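You operate a simulated robot arm through the tools that you are given. There is no shell and no other tool.

You run a simulated robot arm. Do the job below in one go: nothing can be reset, and whatever is moved stays where it is left.

JOB
Empty the small open carton, slide the shallow one to the middle of the long carton and nest all three.
Fine: the gold standoff goes on the long carton; the small open carton sits in the shallow one, the tiny shut one in that; the labelled carton and the silver standoff stay. Set down upright: gold standoff.
Where things are to end (x, y in the base frame): gold standoff within 0.06 m of [0.8, 0.03]; shallow open carton within 0.05 m of [0.56, 0].

The check looks at the end state, three seconds after you hand in, the way a careful person would. Anything else that was tipped, shoved, dropped, spilled or broken makes it a failure.

ROBOT AND FRAMES
A 6-joint arm with a two-finger gripper, fixed in place. Base frame: the origin is at the foot of the arm, x ahead of it, y to its left, z up; the work surface is at about z = 0.46. Units: m, degrees, N and s.
With the tool pointing down near the work surface it reaches from about 0.12 to 0.7 m from the base axis. Its first joint turns from -166.0 to 166.0 degrees. Payload 3.18 kg.
The TCP is the grasp point between the finger pads, 0.03 m short of the fingertips. In the tool frame z runs along the fingers and y along their closing line. The gripper opens to 0.144 m. The gripper's body begins 0.103 m behind the TCP.
Orientation is told as [roll, pitch, yaw] about the base's x, y, z axes, in that order, counted from this pose: with the fingers straight down and closing along the base's y, the tool's x points along the base's -x, its y along +y and its z along -z.

CONTROLS
- The arm moves only by the tool move_arm. Its arguments are lists of equal length, an entry for each row: "grip": the finger opening in m, from 0 to 0.144; "delta_pos": the shift along the base's x, y, z in m, a list of three; "delta_rot": the turn, a rotation vector about the base's x, y, z in degrees, a list of three. In form: {"grip": [grip, ...], "delta_pos": [[x, y, z], ...], "delta_rot": [[rx, ry, rz], ...]}. A call has 1 to 20 rows; each row is the pose to reach, as a shift and turn from the pose commanded when the call began. Each row takes 0.2 s and may step no farther than 0.05 m and 8.6 degrees from the row before; otherwise, or with a gripper value out of range, the whole call is refused. A pose out of reach is approached as far as the arm can. The call stops where the force on the tool passes 40 N (or 10 N more than at its start, if that is more) or the arm is blocked; 0.2 s more then pass. The fingers move at their own pace and stop on an object; they squeeze with about 41 N. The grip force told is the motor's: it shows also when the fingers shut on nothing. Time passes only in rows, and 0.2 s behind the last, so rows that repeat a pose let the fingers close. It gives the time, the measured TCP pose, the force on the tool (base axes), the opening and the grip force at its end, in the units of the frame above (readings bear some noise), with the torque about the TCP (base axes, N m) and any sound that the robot's microphone picked up, and new pictures: "pictures" is both (left out), scene, wrist or none.
- Cameras (640 x 400 px; columns grow to the right, rows downward): "scene" is fixed at [0.2191, -0.5013, 1.0138]; the picture's right is [0.84, -0.54, 0.00], its down [-0.40, -0.63, -0.66] and it looks along [0.36, 0.56, -0.75] (base axes); focal length 214 px, centre (320, 200). "wrist" rides on the gripper at [0.077, 0.016, -0.143] in the tool frame; the picture's right is [-0.21, 0.98, 0.00], its down [-0.84, -0.18, -0.51] and it looks along [-0.50, -0.11, 0.86] (tool axes); focal length 218 px, centre (320, 200). There is no depth. A picture from a camera that has moved, and an enlarged one, comes with that camera's place and axes in the base frame and with its lens.
- close_up(camera, box): a new picture of the part [left, top, right, bottom] of that camera's present view, enlarged. The clock stands still meanwhile.
- close_job(): hands the job in; it is judged then, once.

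Places have to be worked out from the pictures, the camera data and where the tool is seen. Open the gripper and draw the arm clear of the work before you hand the job in, unless the task says otherwise.

The tools are called as name(argument=value, ...) on one line, values as JSON. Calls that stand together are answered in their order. move_arm: Moves the arm, as the interface text tells. Its arguments: {"type":"object","properties":{"grip":{"type":"array","items":{"type":"number"}},"delta_pos":{"type":"array","items":{"type":"array","items":{"type":"number"}}},"delta_rot":{"type":"array","items":{"type":"array","items":{"type":"number"}}},"pictures":{"type":"string","enum":["both","scene","wrist","none"]}},"required":["grip","delta_pos","delta_rot"]} The other tools are called the same way: close_up (camera, box) takes an enlarged picture of a part of a camera's view; close_job () hands the job in.

At the start:

```text
time_s: 0.0
tool_pos: [0.4642, -0.2304, 0.8573]
tool_rot: [0.0, -0.1, 0.0]
force: [-0.4, 0.4, 1.1]
torque: [-0.02, 0.03, 0.0]
width: 0.1442
finger_force: 0.0
```

scene: 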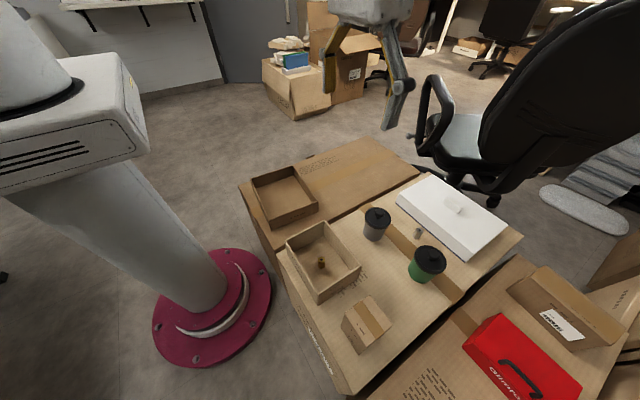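
wrist: 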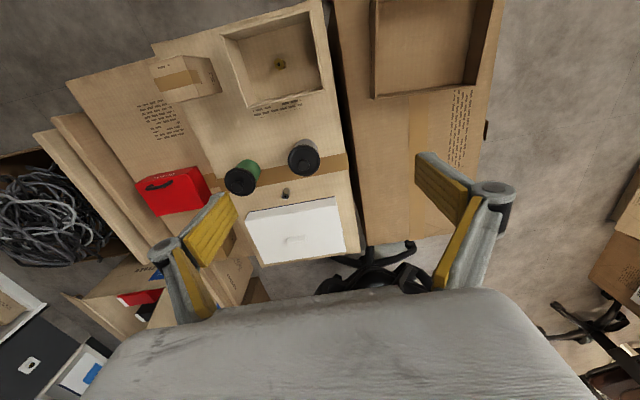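

I'll begin by looking closely at the scene from both cameras to identify items: a shallow open carton at upper left, a small open carton with a gold standoff in it, a tiny shut carton, and a silver standoff between the cups.

close_up(camera="scene", box=[230, 130, 390, 230])

close_up(camera="scene", box=[270, 210, 430, 310])

close_up(camera="scene", box=[300, 260, 460, 360])

close_up(camera="scene", box=[350, 160, 510, 260])

close_up(camera="scene", box=[440, 260, 640, 385])

close_up(camera="wrist", box=[140, 0, 500, 225])

```text
4.00 times, centred on (310, 180) of scene
camera zoom: at [0.2191, -0.5013, 1.0138], right [0.84, -0.54, 0.0], down [-0.4, -0.63, -0.66], along [0.36, 0.56, -0.75], focal length 858 px, centre (360, 280)
```

zoom: 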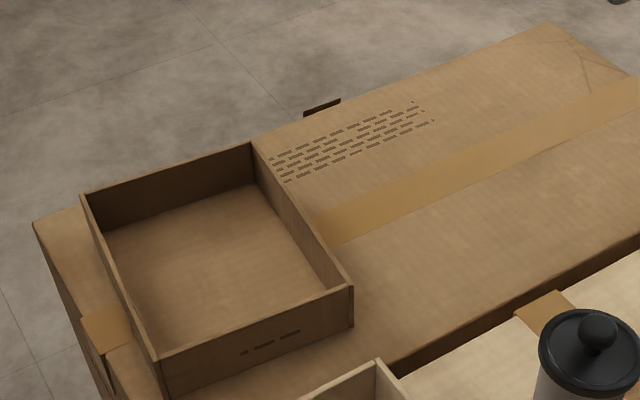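

```text
4.00 times, centred on (350, 260) of scene
camera zoom: at [0.2191, -0.5013, 1.0138], right [0.84, -0.54, 0.0], down [-0.4, -0.63, -0.66], along [0.36, 0.56, -0.75], focal length 858 px, centre (200, -40)
```

zoom: 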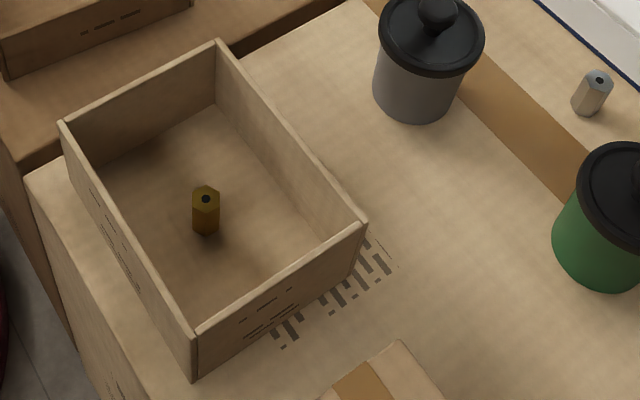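

```text
4.00 times, centred on (380, 310) of scene
camera zoom: at [0.2191, -0.5013, 1.0138], right [0.84, -0.54, 0.0], down [-0.4, -0.63, -0.66], along [0.36, 0.56, -0.75], focal length 858 px, centre (80, -240)
```

zoom: 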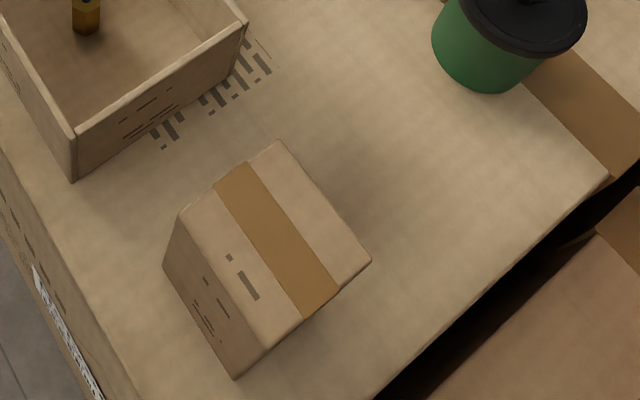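

```text
4.00 times, centred on (430, 210) of scene
camera zoom: at [0.2191, -0.5013, 1.0138], right [0.84, -0.54, 0.0], down [-0.4, -0.63, -0.66], along [0.36, 0.56, -0.75], focal length 858 px, centre (-120, 160)
```

zoom: 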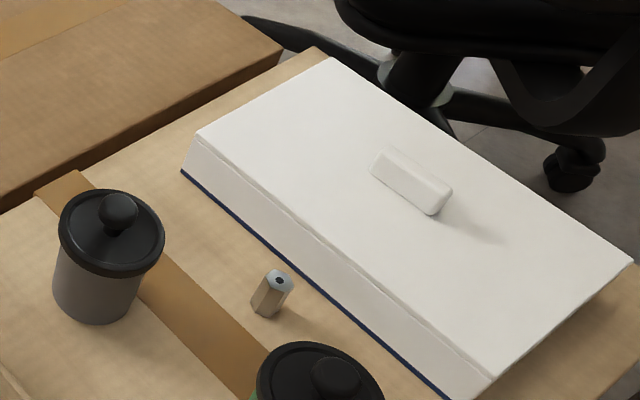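

```text
3.20 times, centred on (540, 322) of scene
camera zoom: at [0.2191, -0.5013, 1.0138], right [0.84, -0.54, 0.0], down [-0.4, -0.63, -0.66], along [0.36, 0.56, -0.75], focal length 686 px, centre (-384, -192)
```

zoom: 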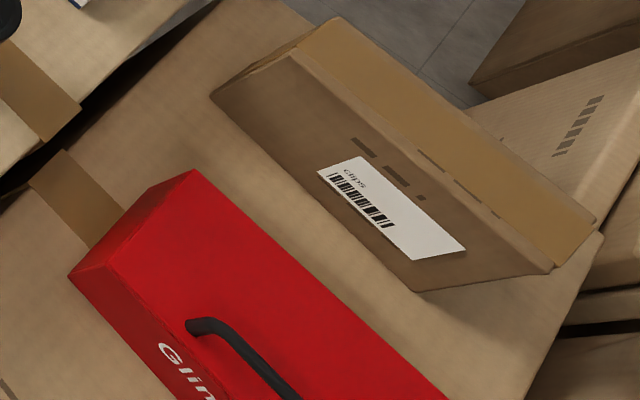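

```text
1.78 times, centred on (320, 112) of wrist
camera zoom: at [0.3888, -0.214, 1.0013], right [0.21, 0.98, 0.0], down [0.84, -0.18, 0.51], along [0.5, -0.11, -0.86], focal length 388 px, centre (320, 356)
```

zoom: 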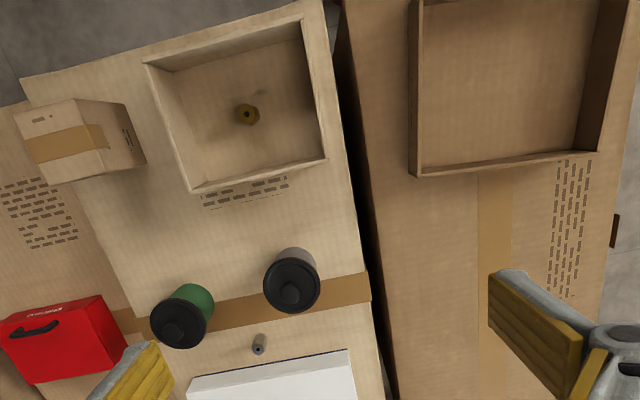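

Scene and wrist views triangulate the light carton top at about z = 0.46 and the long carton (with the shallow box) at about z = 0.42. I'll zoom further to get edge positions and heights.

close_up(camera="scene", box=[280, 215, 368, 270])

close_up(camera="scene", box=[290, 255, 378, 310])

close_up(camera="scene", box=[326, 288, 406, 358])

close_up(camera="wrist", box=[140, 30, 340, 155])

close_up(camera="scene", box=[240, 155, 336, 215])

```text
7.27 times, centred on (324, 242) of scene
camera zoom: at [0.2191, -0.5013, 1.0138], right [0.84, -0.54, 0.0], down [-0.4, -0.63, -0.66], along [0.36, 0.56, -0.75], focal length 1560 px, centre (291, -109)
```

zoom: 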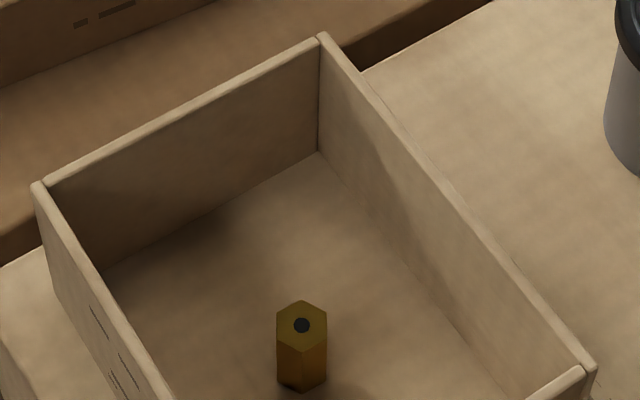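

```text
7.27 times, centred on (334, 282) of scene
camera zoom: at [0.2191, -0.5013, 1.0138], right [0.84, -0.54, 0.0], down [-0.4, -0.63, -0.66], along [0.36, 0.56, -0.75], focal length 1560 px, centre (218, -400)
```

zoom: 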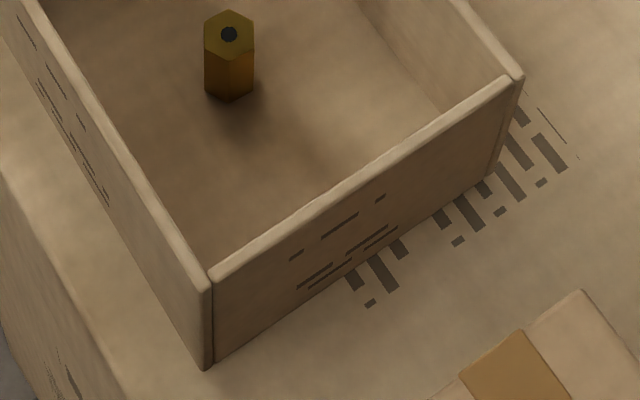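

```text
5.71 times, centred on (366, 323) of scene
camera zoom: at [0.2191, -0.5013, 1.0138], right [0.84, -0.54, 0.0], down [-0.4, -0.63, -0.66], along [0.36, 0.56, -0.75], focal length 1226 px, centre (57, -503)
```

zoom: 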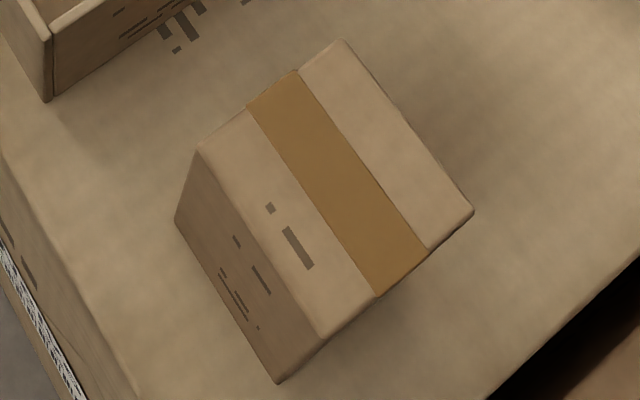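

```text
3.20 times, centred on (240, 92) of wrist
camera zoom: at [0.3888, -0.214, 1.0013], right [0.21, 0.98, 0.0], down [0.84, -0.18, 0.51], along [0.5, -0.11, -0.86], focal length 698 px, centre (576, 544)
```

zoom: 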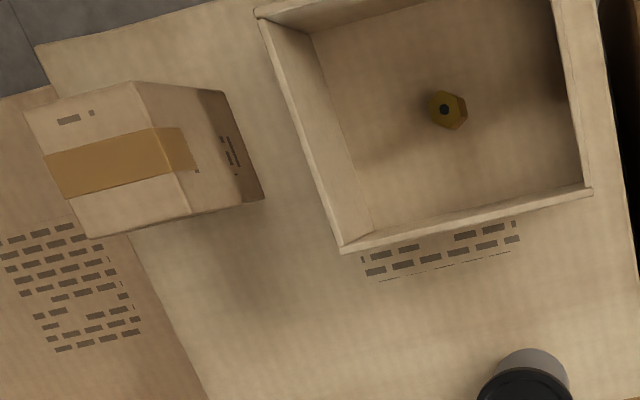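

```text
6.67 times, centred on (288, 185) of scene
camera zoom: at [0.2191, -0.5013, 1.0138], right [0.84, -0.54, 0.0], down [-0.4, -0.63, -0.66], along [0.36, 0.56, -0.75], focal length 1430 px, centre (533, 300)
```

zoom: 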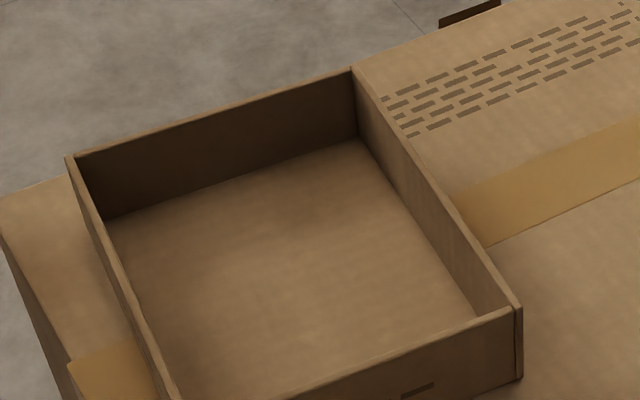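

Measurements so far: small carton about 0.12×0.16×0.08 at [0.358, -0.293], rim at z 0.54. Gold standoff at about [0.360, -0.292], 0.034 tall. Shallow box about 0.17×0.21 at [0.393, 0.010], turned about -5°. Tiny carton at about [0.350, -0.466], 0.10 tall. The gold target is beyond 0.7 m, so I'll first test reach with an empty gripper, tilted 25° outward, high above the target.

move_arm(grip=[0.144, 0.144, 0.144, 0.144, 0.144, 0.144, 0.144, 0.144, 0.144, 0.144], delta_pos=[[0.03, 0.026, -0.024], [0.06, 0.052, -0.047], [0.09, 0.078, -0.071], [0.12, 0.104, -0.095], [0.15, 0.13, -0.118], [0.18, 0.156, -0.142], [0.21, 0.182, -0.166], [0.24, 0.208, -0.19], [0.27, 0.234, -0.213], [0.3, 0.26, -0.237]], delta_rot=[[0, -2.5, 0], [0, -5, 0], [0, -7.5, 0], [0, -10, 0], [0, -12.5, 0], [0, -15, 0], [0, -17.5, 0], [0, -20, 0], [0, -22.5, 0], [0, -25, 0]])

```text
time_s: 2.2
tool_pos: [0.7656, 0.0294, 0.6189]
tool_rot: [0.1, -25.2, 0.0]
force: [0.1, -0.4, -0.3]
torque: [0.02, 0.0, 0.01]
width: 0.1436
finger_force: 0.1
camera wrist: at [0.6365, 0.0458, 0.718], right [0.19, 0.98, 0.09], down [0.55, -0.18, 0.82], along [0.82, -0.11, -0.57], focal length 218 px, centre (320, 200)
```

scene: 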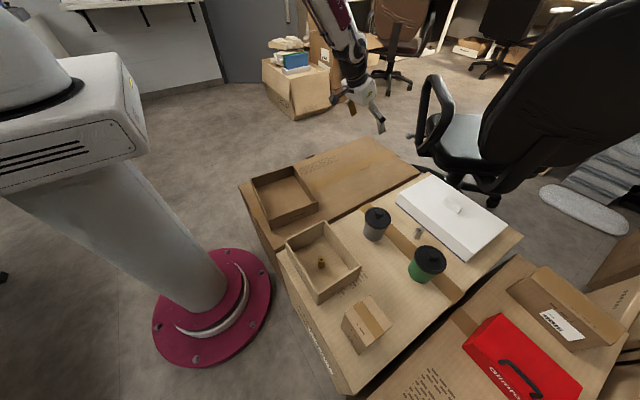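
wrist: 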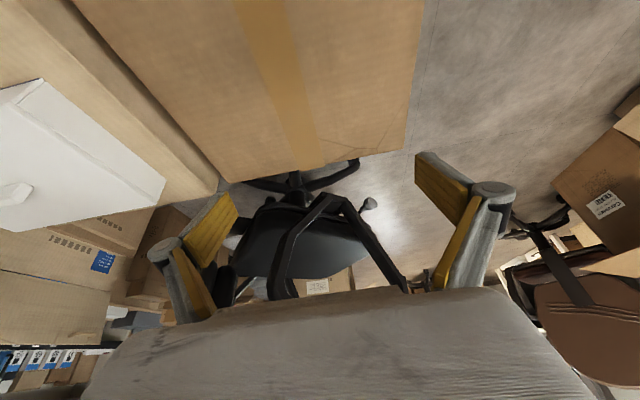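

The tilted pose was reached. Now I test reach lower, to z ≈ 0.475 (fingertips stay ~2 cm above the long carton).

move_arm(grip=[0.06, 0.06, 0.06, 0.06, 0.06], delta_pos=[[0, 0, -0.04], [0, 0, -0.08], [0, 0, -0.12], [0.003, 0, -0.145], [0.003, 0, -0.145]], delta_rot=[[0, 0, 0], [0, 0, 0], [0, 0, 0], [0, 0, 0], [0, 0, 0]])

```text
time_s: 3.4
tool_pos: [0.7679, 0.0292, 0.4744]
tool_rot: [-0.1, -25.0, -0.1]
force: [-0.6, 0.0, 0.3]
torque: [-0.01, -0.03, 0.03]
width: 0.0599
finger_force: 0.1
camera wrist: at [0.6381, 0.0452, 0.5724], right [0.19, 0.98, 0.09], down [0.55, -0.18, 0.82], along [0.81, -0.11, -0.57], focal length 218 px, centre (320, 200)
```

scene: 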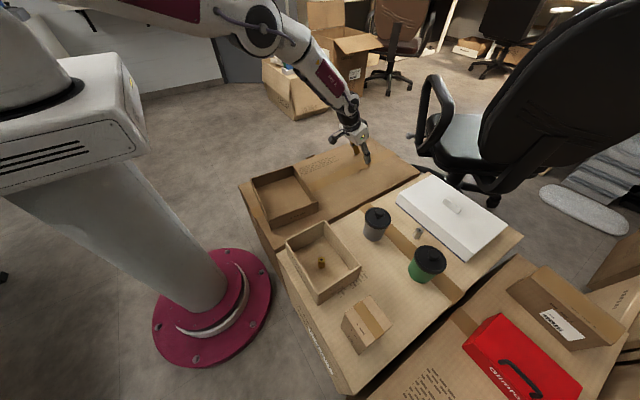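
wrist: 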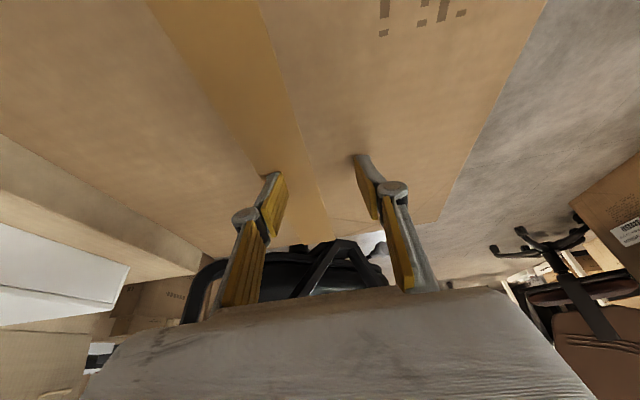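

Reach is fine there. I'll check the fingertip clearance over the long carton in a close-up to confirm its height.

close_up(camera="scene", box=[320, 120, 416, 180])

close_up(camera="wrist", box=[220, 110, 460, 260])

```text
6.67 times, centred on (368, 150) of scene
camera zoom: at [0.2191, -0.5013, 1.0138], right [0.84, -0.54, 0.0], down [-0.4, -0.63, -0.66], along [0.36, 0.56, -0.75], focal length 1430 px, centre (0, 533)
```

zoom: 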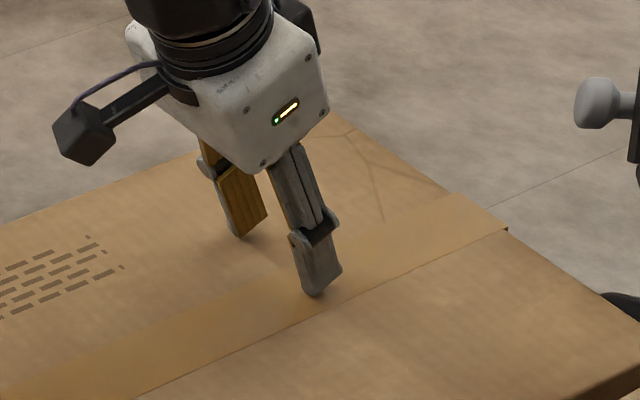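

```text
2.67 times, centred on (340, 185) of wrist
camera zoom: at [0.6381, 0.0452, 0.5724], right [0.19, 0.98, 0.09], down [0.55, -0.18, 0.82], along [0.81, -0.11, -0.57], focal length 582 px, centre (267, 240)
```

zoom: 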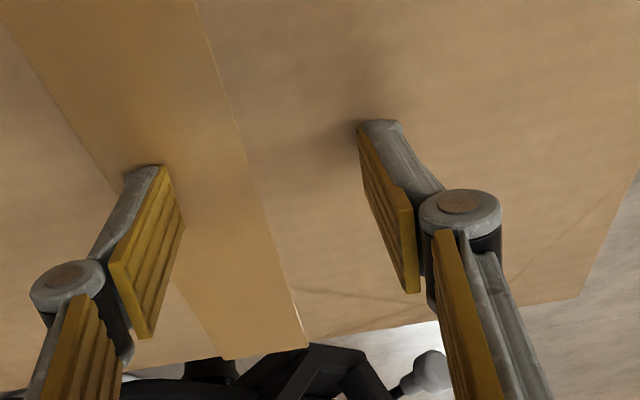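

Tips clear by ~2 cm, consistent with the surface near z = 0.42. Now I rise, travel back high over everything, and stop above the gold standoff with the same 25° tilt, fingers 0.06 open.

move_arm(grip=[0.06, 0.06, 0.06, 0.06, 0.06, 0.06, 0.06, 0.06, 0.06, 0.06, 0.06, 0.06, 0.06, 0.06, 0.06, 0.06, 0.06, 0.06, 0.06], delta_pos=[[0, 0, 0.045], [0, 0, 0.09], [0, 0, 0.135], [0, 0, 0.18], [0, 0, 0.225], [-0.0378, -0.0292, 0.225], [-0.0755, -0.0585, 0.225], [-0.1132, -0.0877, 0.225], [-0.151, -0.1169, 0.225], [-0.1887, -0.1462, 0.225], [-0.2265, -0.1754, 0.225], [-0.2642, -0.2047, 0.225], [-0.302, -0.2339, 0.225], [-0.3397, -0.2631, 0.225], [-0.3775, -0.2924, 0.225], [-0.4152, -0.3216, 0.225], [-0.4152, -0.3216, 0.175], [-0.4152, -0.3216, 0.1247], [-0.4152, -0.3216, 0.1247]], delta_rot=[[0, 0, 0], [0, 0, 0], [0, 0, 0], [0, 0, 0], [0, 0, 0], [0, 0, 0], [0, 0, 0], [0, 0, 0], [0, 0, 0], [0, 0, 0], [0, 0, 0], [0, 0, 0], [0, 0, 0], [0, 0, 0], [0, 0, 0], [0, 0, 0], [0, 0, 0], [0, 0, 0], [0, 0, 0]])

```text
refused: row 18 steps farther than a row can; nothing moved
```

The last vertical step was marginally too long (0.0503); I resend with a corrected row.

move_arm(grip=[0.06, 0.06, 0.06, 0.06, 0.06, 0.06, 0.06, 0.06, 0.06, 0.06, 0.06, 0.06, 0.06, 0.06, 0.06, 0.06, 0.06, 0.06, 0.06], delta_pos=[[0, 0, 0.045], [0, 0, 0.09], [0, 0, 0.135], [0, 0, 0.18], [0, 0, 0.225], [-0.0378, -0.0292, 0.225], [-0.0755, -0.0585, 0.225], [-0.1132, -0.0877, 0.225], [-0.151, -0.1169, 0.225], [-0.1887, -0.1462, 0.225], [-0.2265, -0.1754, 0.225], [-0.2642, -0.2047, 0.225], [-0.302, -0.2339, 0.225], [-0.3397, -0.2631, 0.225], [-0.3775, -0.2924, 0.225], [-0.4152, -0.3216, 0.225], [-0.4152, -0.3216, 0.18], [-0.4152, -0.3216, 0.1347], [-0.4152, -0.3216, 0.1347]], delta_rot=[[0, 0, 0], [0, 0, 0], [0, 0, 0], [0, 0, 0], [0, 0, 0], [0, 0, 0], [0, 0, 0], [0, 0, 0], [0, 0, 0], [0, 0, 0], [0, 0, 0], [0, 0, 0], [0, 0, 0], [0, 0, 0], [0, 0, 0], [0, 0, 0], [0, 0, 0], [0, 0, 0], [0, 0, 0]])

```text
time_s: 7.4
tool_pos: [0.3765, -0.3241, 0.6252]
tool_rot: [2.0, -24.3, -0.6]
force: [-0.3, 0.4, -0.3]
torque: [-0.03, -0.02, -0.01]
width: 0.0601
finger_force: 0.0
out of reach, approached as far as the arm can: row 8, 14, 15, 16, 17, 18, 19
camera wrist: at [0.2484, -0.3123, 0.7256], right [0.19, 0.98, 0.12], down [0.56, -0.2, 0.8], along [0.81, -0.08, -0.58], focal length 218 px, centre (320, 200)
```

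scene: 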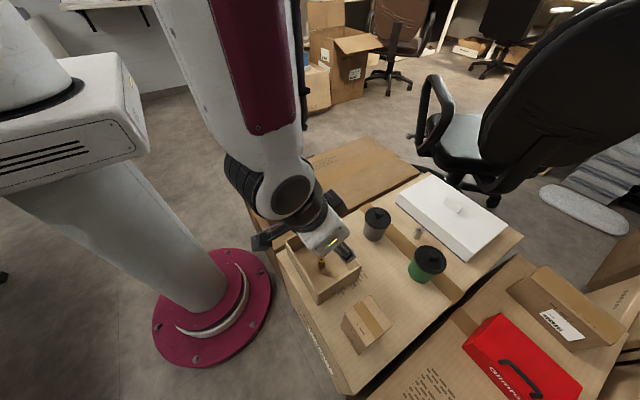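
wrist: 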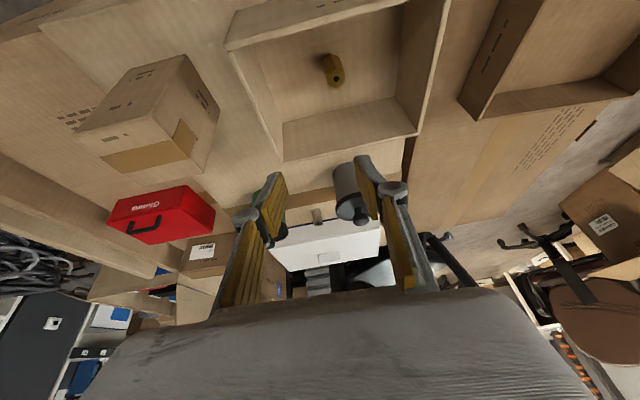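

The 25° tilt isn't reachable this near to the base. I'll reduce the tilt to 12° here to see whether that pose is reachable above the gold standoff.

move_arm(grip=[0.06, 0.06, 0.06, 0.06], delta_pos=[[0, 0, 0.01], [0, 0, 0.01], [0, 0, 0.01], [0, 0, 0.01]], delta_rot=[[0, 6.5, 0], [0, 13, 0], [0, 13, 0], [0, 13, 0]])

```text
time_s: 8.4
tool_pos: [0.3764, -0.3245, 0.6363]
tool_rot: [-0.1, -12.0, 0.0]
force: [0.2, -0.7, -0.3]
torque: [0.01, 0.0, 0.0]
width: 0.0602
finger_force: 0.1
camera wrist: at [0.2723, -0.3075, 0.7607], right [0.2, 0.98, 0.04], down [0.72, -0.18, 0.67], along [0.66, -0.11, -0.74], focal length 218 px, centre (320, 200)
```

scene: 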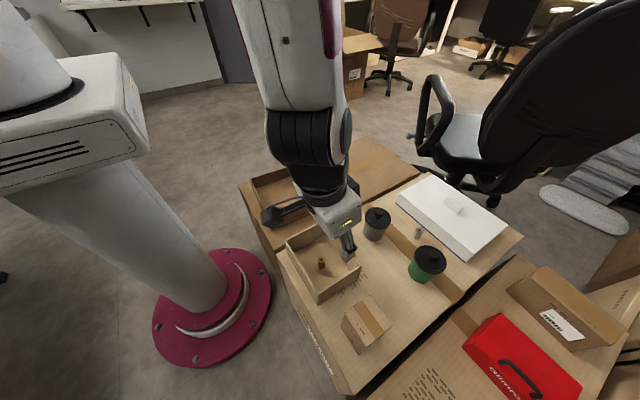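
wrist: 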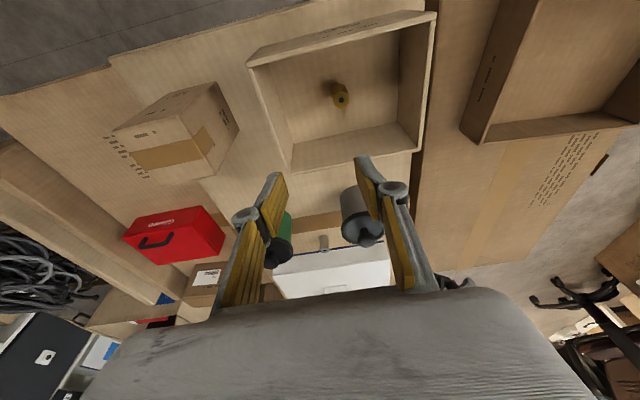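

The 12° tilt is reachable. I move over the gold standoff ([0.356, -0.292], z 0.62) and take a look from the wrist.

move_arm(grip=[0.06, 0.06, 0.06], delta_pos=[[-0.0204, 0.0323, -0.01], [-0.0204, 0.0323, -0.0155], [-0.0204, 0.0323, -0.0155]], delta_rot=[[0, 0, 0], [0, 0, 0], [0, 0, 0]])

close_up(camera="wrist", box=[220, 0, 460, 150])

close_up(camera="scene", box=[280, 190, 376, 250])

```text
time_s: 9.2
tool_pos: [0.3567, -0.2915, 0.619]
tool_rot: [0.5, -11.8, 0.0]
force: [-0.5, 0.7, 0.0]
torque: [-0.01, -0.02, 0.02]
width: 0.06
finger_force: 0.1
camera wrist: at [0.2532, -0.2769, 0.7455], right [0.2, 0.98, 0.05], down [0.72, -0.19, 0.67], along [0.66, -0.1, -0.74], focal length 218 px, centre (320, 200)
```

scene: 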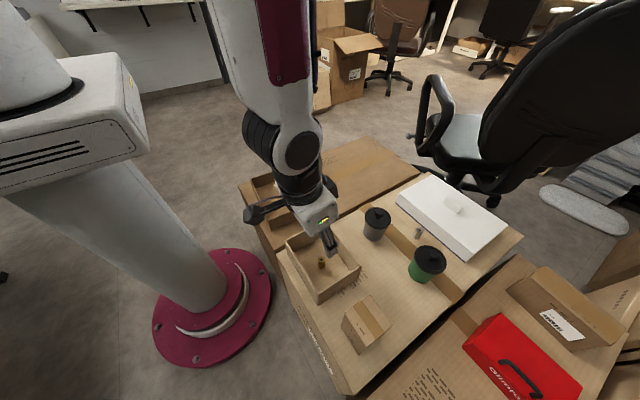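
wrist: 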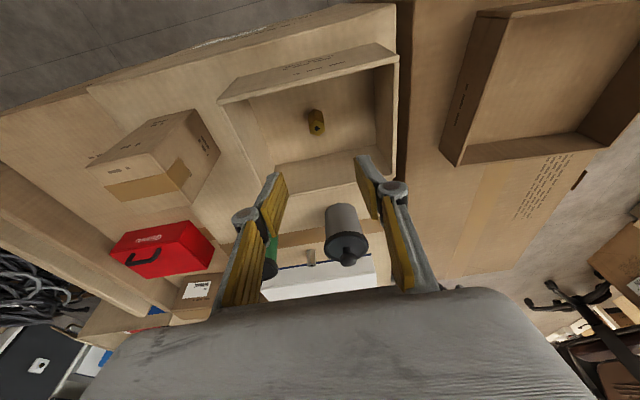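

```text
2.67 times, centred on (340, 75) of wrist
camera zoom: at [0.2532, -0.2769, 0.7455], right [0.2, 0.98, 0.05], down [0.72, -0.19, 0.67], along [0.66, -0.1, -0.74], focal length 582 px, centre (267, 533)
```

zoom: 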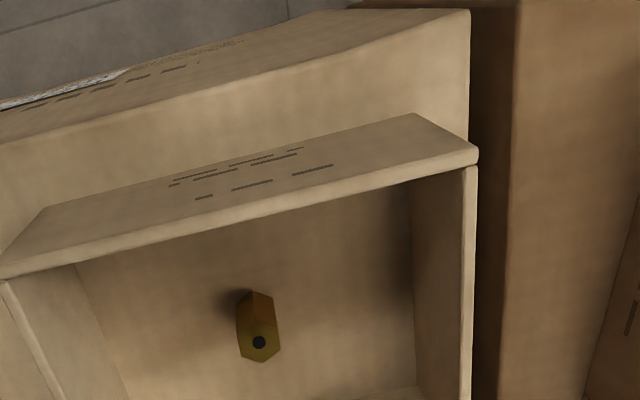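

```text
6.67 times, centred on (328, 220) of scene
camera zoom: at [0.2191, -0.5013, 1.0138], right [0.84, -0.54, 0.0], down [-0.4, -0.63, -0.66], along [0.36, 0.56, -0.75], focal length 1430 px, centre (267, 67)
```

zoom: 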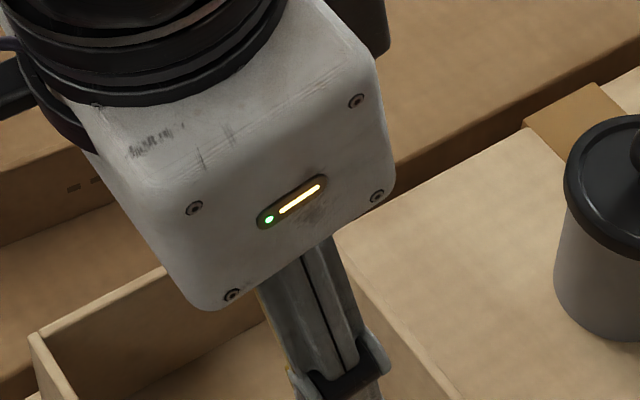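

Two views agree: gold at about [0.361, -0.291], top at z ≈ 0.498. I descend with the 12° tilt to z ≈ 0.50 so the tips stop ~3 mm above the carton's floor.

move_arm(grip=[0.06, 0.06, 0.06, 0.06, 0.06], delta_pos=[[0.001, 0.001, -0.04], [0.001, 0.001, -0.08], [0.001, 0.001, -0.105], [0.001, 0.001, -0.12], [0.001, 0.001, -0.12]], delta_rot=[[0, 0, 0], [0, 0, 0], [0, 0, 0], [0, 0, 0], [0, 0, 0]])

close_up(camera="wrist", box=[220, 60, 460, 210])

close_up(camera="scene", box=[280, 220, 376, 280])

```text
time_s: 10.4
tool_pos: [0.3741, -0.308, 0.5014]
tool_rot: [1.2, -11.6, -0.3]
force: [0.7, 0.0, -0.1]
torque: [0.03, 0.02, -0.01]
width: 0.0599
finger_force: 0.0
out of reach, approached as far as the arm can: row 1, 2, 3, 4, 5
camera wrist: at [0.2709, -0.2943, 0.6282], right [0.2, 0.98, 0.06], down [0.72, -0.19, 0.66], along [0.66, -0.09, -0.75], focal length 218 px, centre (320, 200)
```

scene: 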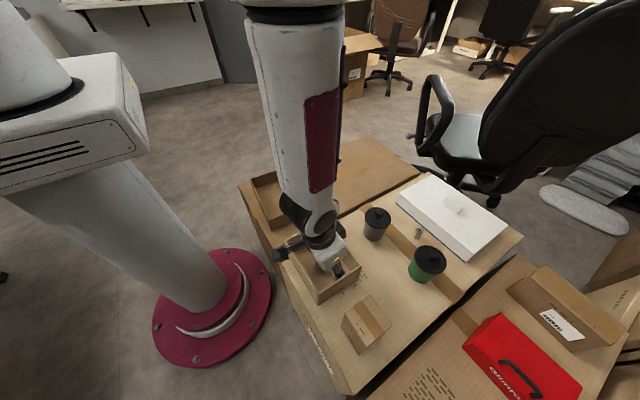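
wrist: 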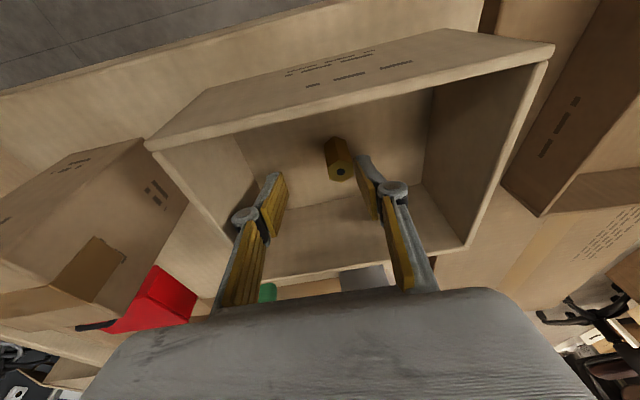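

```text
2.67 times, centred on (340, 135) of wrist
camera zoom: at [0.2709, -0.2943, 0.6282], right [0.2, 0.98, 0.06], down [0.72, -0.19, 0.66], along [0.66, -0.09, -0.75], focal length 582 px, centre (267, 373)
```

zoom: 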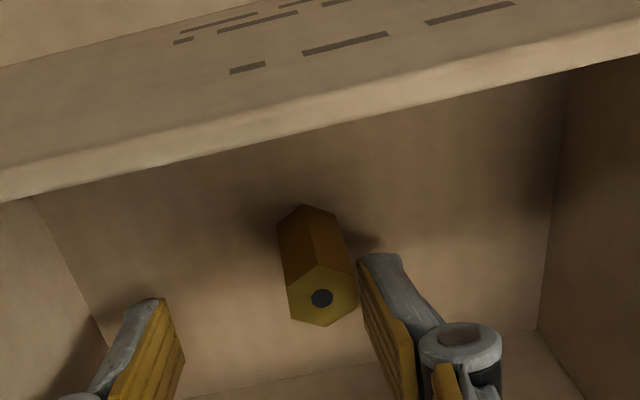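

```text
6.67 times, centred on (328, 250) of scene
camera zoom: at [0.2191, -0.5013, 1.0138], right [0.84, -0.54, 0.0], down [-0.4, -0.63, -0.66], along [0.36, 0.56, -0.75], focal length 1430 px, centre (267, -133)
```

zoom: 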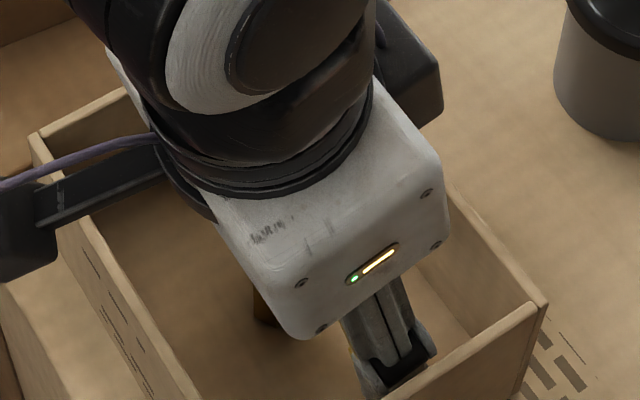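

The near-base limit pushed the tool outward by ~2 cm (nothing touched, forces ~0), so tilted picking isn't possible here. I'll back straight up, remove the tilt, and pick vertically instead.

move_arm(grip=[0.06, 0.06, 0.06, 0.06, 0.06, 0.06], delta_pos=[[0, 0, 0.04], [0, 0, 0.08], [0, 0, 0.12], [0, 0, 0.12], [0, 0, 0.12], [0, 0, 0.12]], delta_rot=[[0, 0, 0], [0, 0, 0], [0, 4, 0], [0, 8, 0], [0, 12, 0], [0, 12, 0]], pictures="none")

```text
time_s: 11.8
tool_pos: [0.3596, -0.2798, 0.6184]
tool_rot: [1.9, -5.9, 0.0]
force: [-0.5, -0.2, -0.5]
torque: [-0.02, 0.05, -0.02]
width: 0.0601
finger_force: 0.0
out of reach, approached as far as the arm can: row 1, 2, 4, 5
```

The readings show a small unintended roll, so the solver is near a limit here. I'll move up and outward to a comfortable pose and re-read the orientation.

move_arm(grip=[0.06, 0.06, 0.06, 0.06, 0.06], delta_pos=[[0.02, 0, 0.04], [0.04, 0, 0.08], [0.06, 0, 0.12], [0.06, 0, 0.12], [0.06, 0, 0.12]], delta_rot=[[0, 0, 0], [0, 0, 0], [0, 0, 0], [0, 0, 0], [0, 0, 0]])

```text
time_s: 13.0
tool_pos: [0.4175, -0.2901, 0.7403]
tool_rot: [-0.1, 0.0, 0.0]
force: [-0.2, 0.8, 0.3]
torque: [0.01, 0.01, 0.02]
width: 0.0598
finger_force: 0.0
out of reach, approached as far as the arm can: row 1
camera wrist: at [0.3414, -0.2737, 0.8841], right [0.21, 0.98, 0.0], down [0.84, -0.18, 0.51], along [0.5, -0.11, -0.86], focal length 218 px, centre (320, 200)
```

scene: 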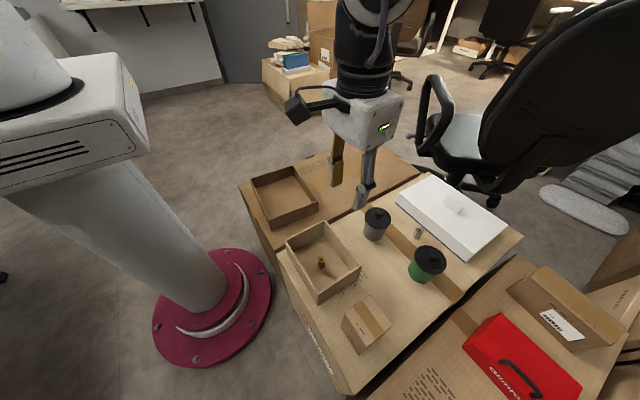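
wrist: 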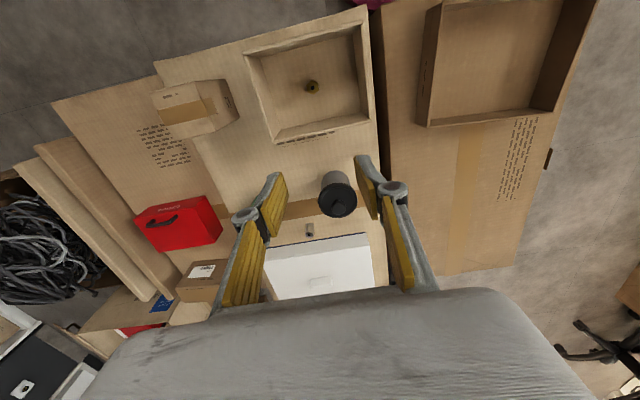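

The tool is vertical again and clean. I approach above the gold standoff vertically in modest steps to z ≈ 0.62.

move_arm(grip=[0.06, 0.06, 0.06, 0.06, 0.06, 0.06], delta_pos=[[-0.014, 0, -0.02], [-0.028, 0, -0.045], [-0.042, 0, -0.07], [-0.0565, -0.001, -0.095], [-0.0565, -0.001, -0.12], [-0.0565, -0.001, -0.12]], delta_rot=[[0, 0, 0], [0, 0, 0], [0, 0, 0], [0, 0, 0], [0, 0, 0], [0, 0, 0]], pictures="none")

```text
time_s: 14.4
tool_pos: [0.3604, -0.2913, 0.6201]
tool_rot: [-0.1, 0.0, 0.0]
force: [0.3, -0.6, 0.0]
torque: [0.01, -0.02, 0.03]
width: 0.0599
finger_force: 0.1
```

Vertical pose reached exactly. I descend to z ≈ 0.498 around the standoff.

move_arm(grip=[0.06, 0.06, 0.06, 0.06, 0.06], delta_pos=[[0.0005, 0, -0.035], [0.0005, 0, -0.07], [0.0005, 0, -0.1], [0.0005, 0, -0.122], [0.0005, 0, -0.122]], delta_rot=[[0, 0, 0], [0, 0, 0], [0, 0, 0], [0, 0, 0], [0, 0, 0]])

close_up(camera="wrist", box=[220, 80, 460, 230])

```text
time_s: 15.6
tool_pos: [0.3603, -0.2914, 0.4972]
tool_rot: [-0.1, -0.1, 0.1]
force: [0.6, -1.1, 0.2]
torque: [0.01, 0.0, 0.0]
width: 0.0601
finger_force: 0.2
camera wrist: at [0.2849, -0.2749, 0.6415], right [0.21, 0.98, 0.0], down [0.84, -0.18, 0.51], along [0.5, -0.11, -0.86], focal length 218 px, centre (320, 200)
```

scene: 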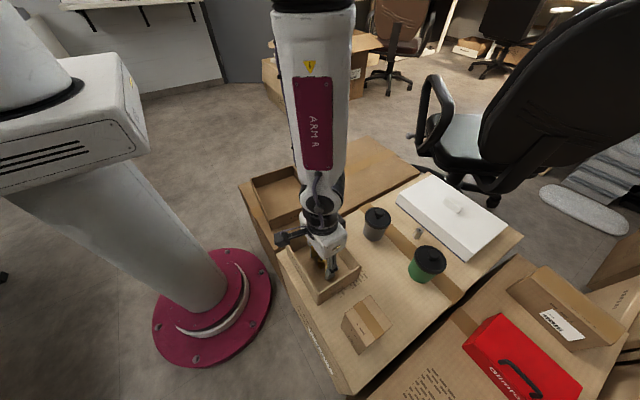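
wrist: 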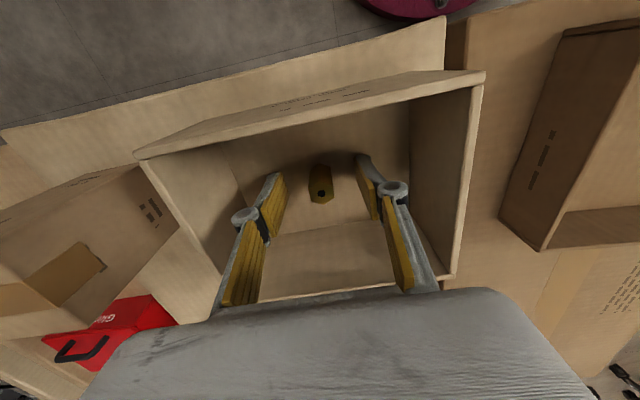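

```text
2.67 times, centred on (340, 155) of wrist
camera zoom: at [0.2849, -0.2749, 0.6415], right [0.21, 0.98, 0.0], down [0.84, -0.18, 0.51], along [0.5, -0.11, -0.86], focal length 582 px, centre (267, 320)
```

zoom: 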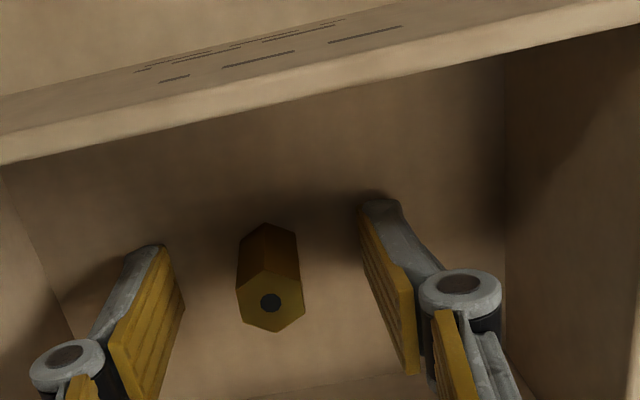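

The standoff is centred between the pads (about [0.362, -0.291]). I shift 2 mm in x and close.

move_arm(grip=[0.06, 0.03, 0.01, 0.01, 0.01], delta_pos=[[0.002, 0, 0], [0.002, 0, 0], [0.002, 0, 0], [0.002, 0, 0], [0.002, 0, 0]], delta_rot=[[0, 0, 0], [0, 0, 0], [0, 0, 0], [0, 0, 0], [0, 0, 0]], pictures="wrist")

close_up(camera="wrist", box=[220, 80, 460, 230])

```text
time_s: 16.8
tool_pos: [0.363, -0.292, 0.4968]
tool_rot: [-0.1, 0.0, 0.0]
force: [1.3, -0.7, 0.3]
torque: [-0.03, -0.02, -0.03]
width: 0.0168
finger_force: 40.9
camera wrist: at [0.287, -0.275, 0.6419], right [0.21, 0.98, 0.0], down [0.84, -0.18, 0.51], along [0.5, -0.11, -0.86], focal length 218 px, centre (320, 200)
```

wrist: 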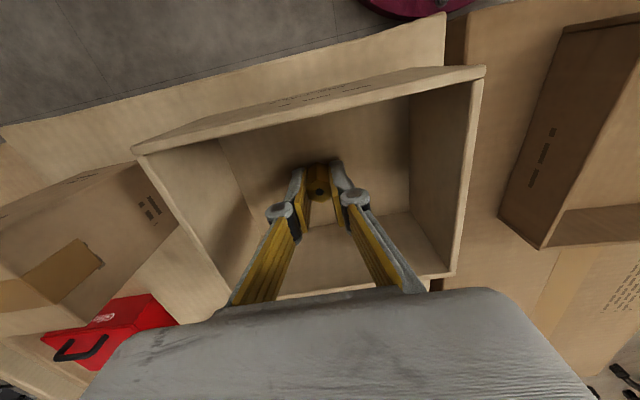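

```text
2.67 times, centred on (340, 155) of wrist
camera zoom: at [0.287, -0.275, 0.6419], right [0.21, 0.98, 0.0], down [0.84, -0.18, 0.51], along [0.5, -0.11, -0.86], focal length 582 px, centre (267, 320)
```

zoom: 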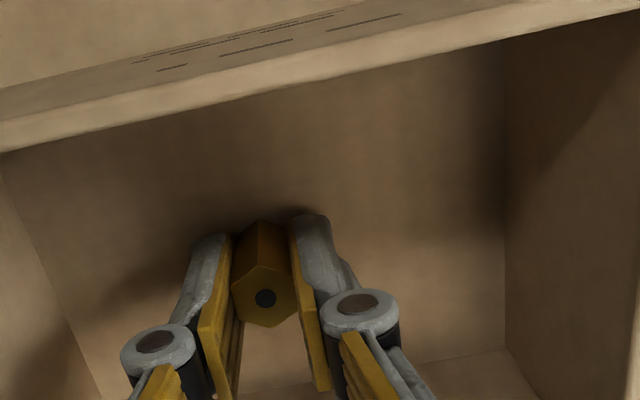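

Gripped at width 0.0168 m. I lift straight up to z ≈ 0.68 and carry it high to [0.66, 0.03].

move_arm(grip=[0.01, 0.01, 0.01, 0.01, 0.01, 0.01, 0.01, 0.01, 0.01, 0.01, 0.01, 0.01, 0.01, 0.01, 0.01, 0.01], delta_pos=[[0, 0, 0.02], [0, 0, 0.06], [0, 0, 0.1], [0, 0, 0.14], [0, 0, 0.18], [0.0298, 0.0322, 0.18], [0.0595, 0.0644, 0.18], [0.0893, 0.0966, 0.18], [0.119, 0.1288, 0.18], [0.1488, 0.161, 0.18], [0.1785, 0.1932, 0.18], [0.2083, 0.2254, 0.18], [0.238, 0.2576, 0.18], [0.2678, 0.2898, 0.18], [0.2975, 0.322, 0.18], [0.2975, 0.322, 0.18]], delta_rot=[[0, 0, 0], [0, 0, 0], [0, 0, 0], [0, 0, 0], [0, 0, 0], [0, 0, 0], [0, 0, 0], [0, 0, 0], [0, 0, 0], [0, 0, 0], [0, 0, 0], [0, 0, 0], [0, 0, 0], [0, 0, 0], [0, 0, 0], [0, 0, 0]])

close_up(camera="wrist", box=[220, 80, 460, 230])

```text
time_s: 20.2
tool_pos: [0.6595, 0.0314, 0.6784]
tool_rot: [0.1, 0.0, 0.0]
force: [-0.1, 0.5, 0.3]
torque: [0.01, 0.0, 0.03]
width: 0.0098
finger_force: 0.1
camera wrist: at [0.5841, 0.0469, 0.8222], right [0.21, 0.98, 0.0], down [0.84, -0.18, 0.51], along [0.5, -0.11, -0.86], focal length 218 px, centre (320, 200)
```

scene: 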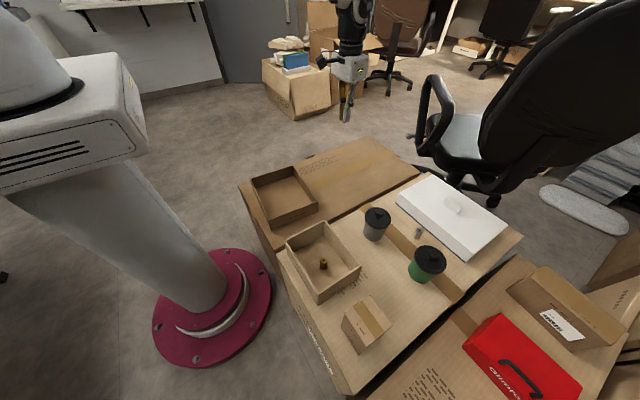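
wrist: 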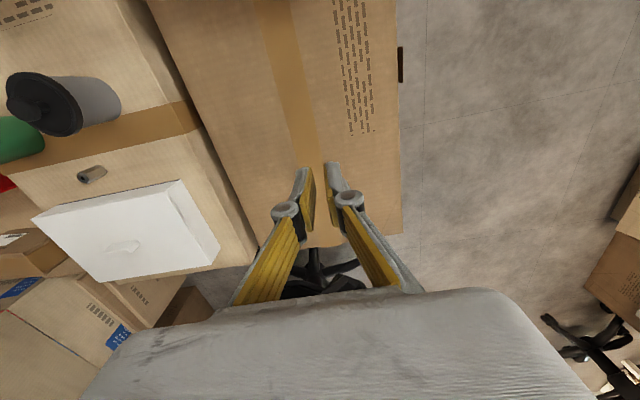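

```text
2.67 times, centred on (340, 155) of wrist
camera zoom: at [0.5841, 0.0469, 0.8222], right [0.21, 0.98, 0.0], down [0.84, -0.18, 0.51], along [0.5, -0.11, -0.86], focal length 582 px, centre (267, 320)
```

zoom: 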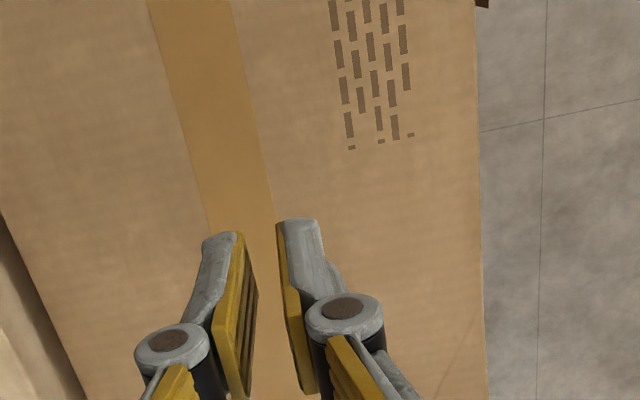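

The grip reads 0.0098 with no force: the standoff slipped out and is still in the small carton. I look at where and how it stands.

close_up(camera="scene", box=[290, 225, 370, 275])

close_up(camera="scene", box=[310, 250, 342, 270])

```text
8.00 times, centred on (330, 250) of scene
camera zoom: at [0.2191, -0.5013, 1.0138], right [0.84, -0.54, 0.0], down [-0.4, -0.63, -0.66], along [0.36, 0.56, -0.75], focal length 1716 px, centre (240, -200)
```

zoom: 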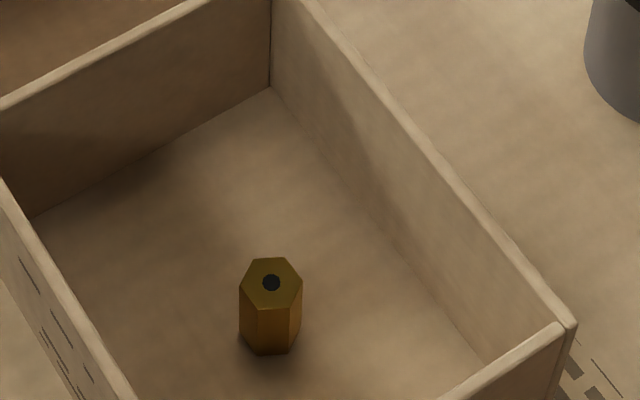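

```text
16.00 times, centred on (326, 260) of scene
camera zoom: at [0.2191, -0.5013, 1.0138], right [0.84, -0.54, 0.0], down [-0.4, -0.63, -0.66], along [0.36, 0.56, -0.75], focal length 3432 px, centre (224, -760)
```

zoom: 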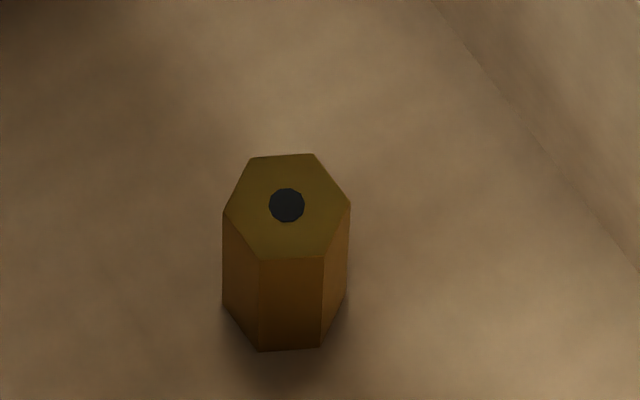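

The standoff is still upright, now at about [0.363, -0.295], with its flats turned (normals near 57°/117°). I go back above it with the tool yawed +27° so the pads meet its flats, then look closely before regripping.

move_arm(grip=[0.05, 0.05, 0.05, 0.05, 0.05, 0.05, 0.05, 0.05, 0.05, 0.05, 0.05, 0.05], delta_pos=[[-0.0297, -0.0324, 0], [-0.0594, -0.0649, 0], [-0.0891, -0.0973, 0], [-0.1188, -0.1298, 0], [-0.1485, -0.1622, 0], [-0.1782, -0.1947, 0], [-0.2079, -0.2271, 0], [-0.2376, -0.2596, 0], [-0.2673, -0.292, 0], [-0.297, -0.3235, 0], [-0.297, -0.3235, -0.04], [-0.297, -0.3235, -0.06]], delta_rot=[[0, 0, 2.7], [0, 0, 5.4], [0, 0, 8.1], [0, 0, 10.8], [0, 0, 13.5], [0, 0, 16.2], [0, 0, 18.9], [0, 0, 21.6], [0, 0, 24.3], [0, 0, 27], [0, 0, 27], [0, 0, 27]])

close_up(camera="wrist", box=[240, 40, 400, 140])

```text
time_s: 22.8
tool_pos: [0.3633, -0.2933, 0.6189]
tool_rot: [-0.1, -0.1, 27.0]
force: [-0.2, 0.6, 0.6]
torque: [0.04, -0.02, -0.01]
width: 0.0502
finger_force: 0.1
camera wrist: at [0.2882, -0.3135, 0.7624], right [-0.26, 0.97, 0.0], down [0.83, 0.22, 0.51], along [0.49, 0.13, -0.86], focal length 218 px, centre (320, 200)
```

scene: 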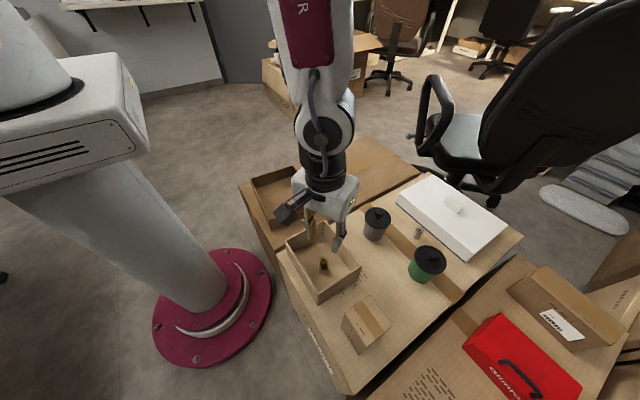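
wrist: 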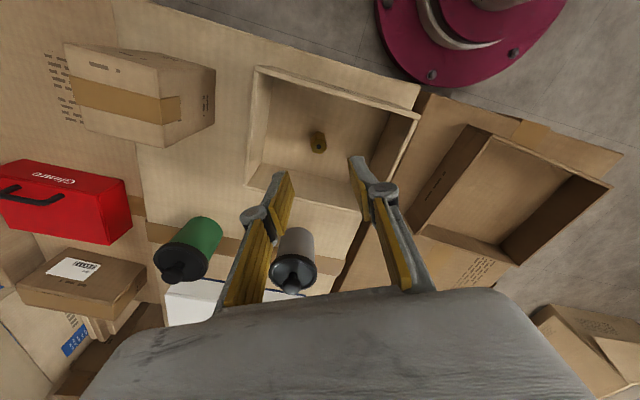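

```text
4.00 times, centred on (320, 90) of wrist
camera zoom: at [0.2882, -0.3135, 0.7624], right [-0.26, 0.97, 0.0], down [0.83, 0.22, 0.51], along [0.49, 0.13, -0.86], focal length 873 px, centre (320, 640)
```

zoom: 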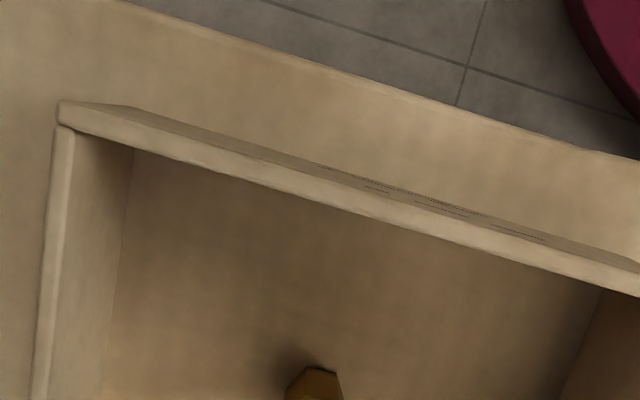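

close_up(camera="wrist", box=[288, 120, 352, 160])

```text
10.00 times, centred on (320, 140) of wrist
camera zoom: at [0.2882, -0.3135, 0.7624], right [-0.26, 0.97, 0.0], down [0.83, 0.22, 0.51], along [0.49, 0.13, -0.86], focal length 2183 px, centre (320, 800)
```

zoom: 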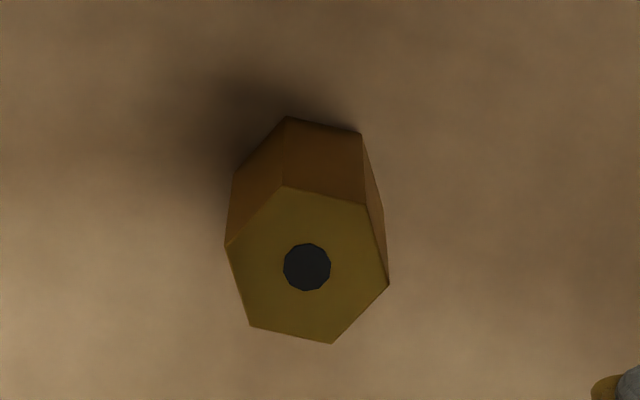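

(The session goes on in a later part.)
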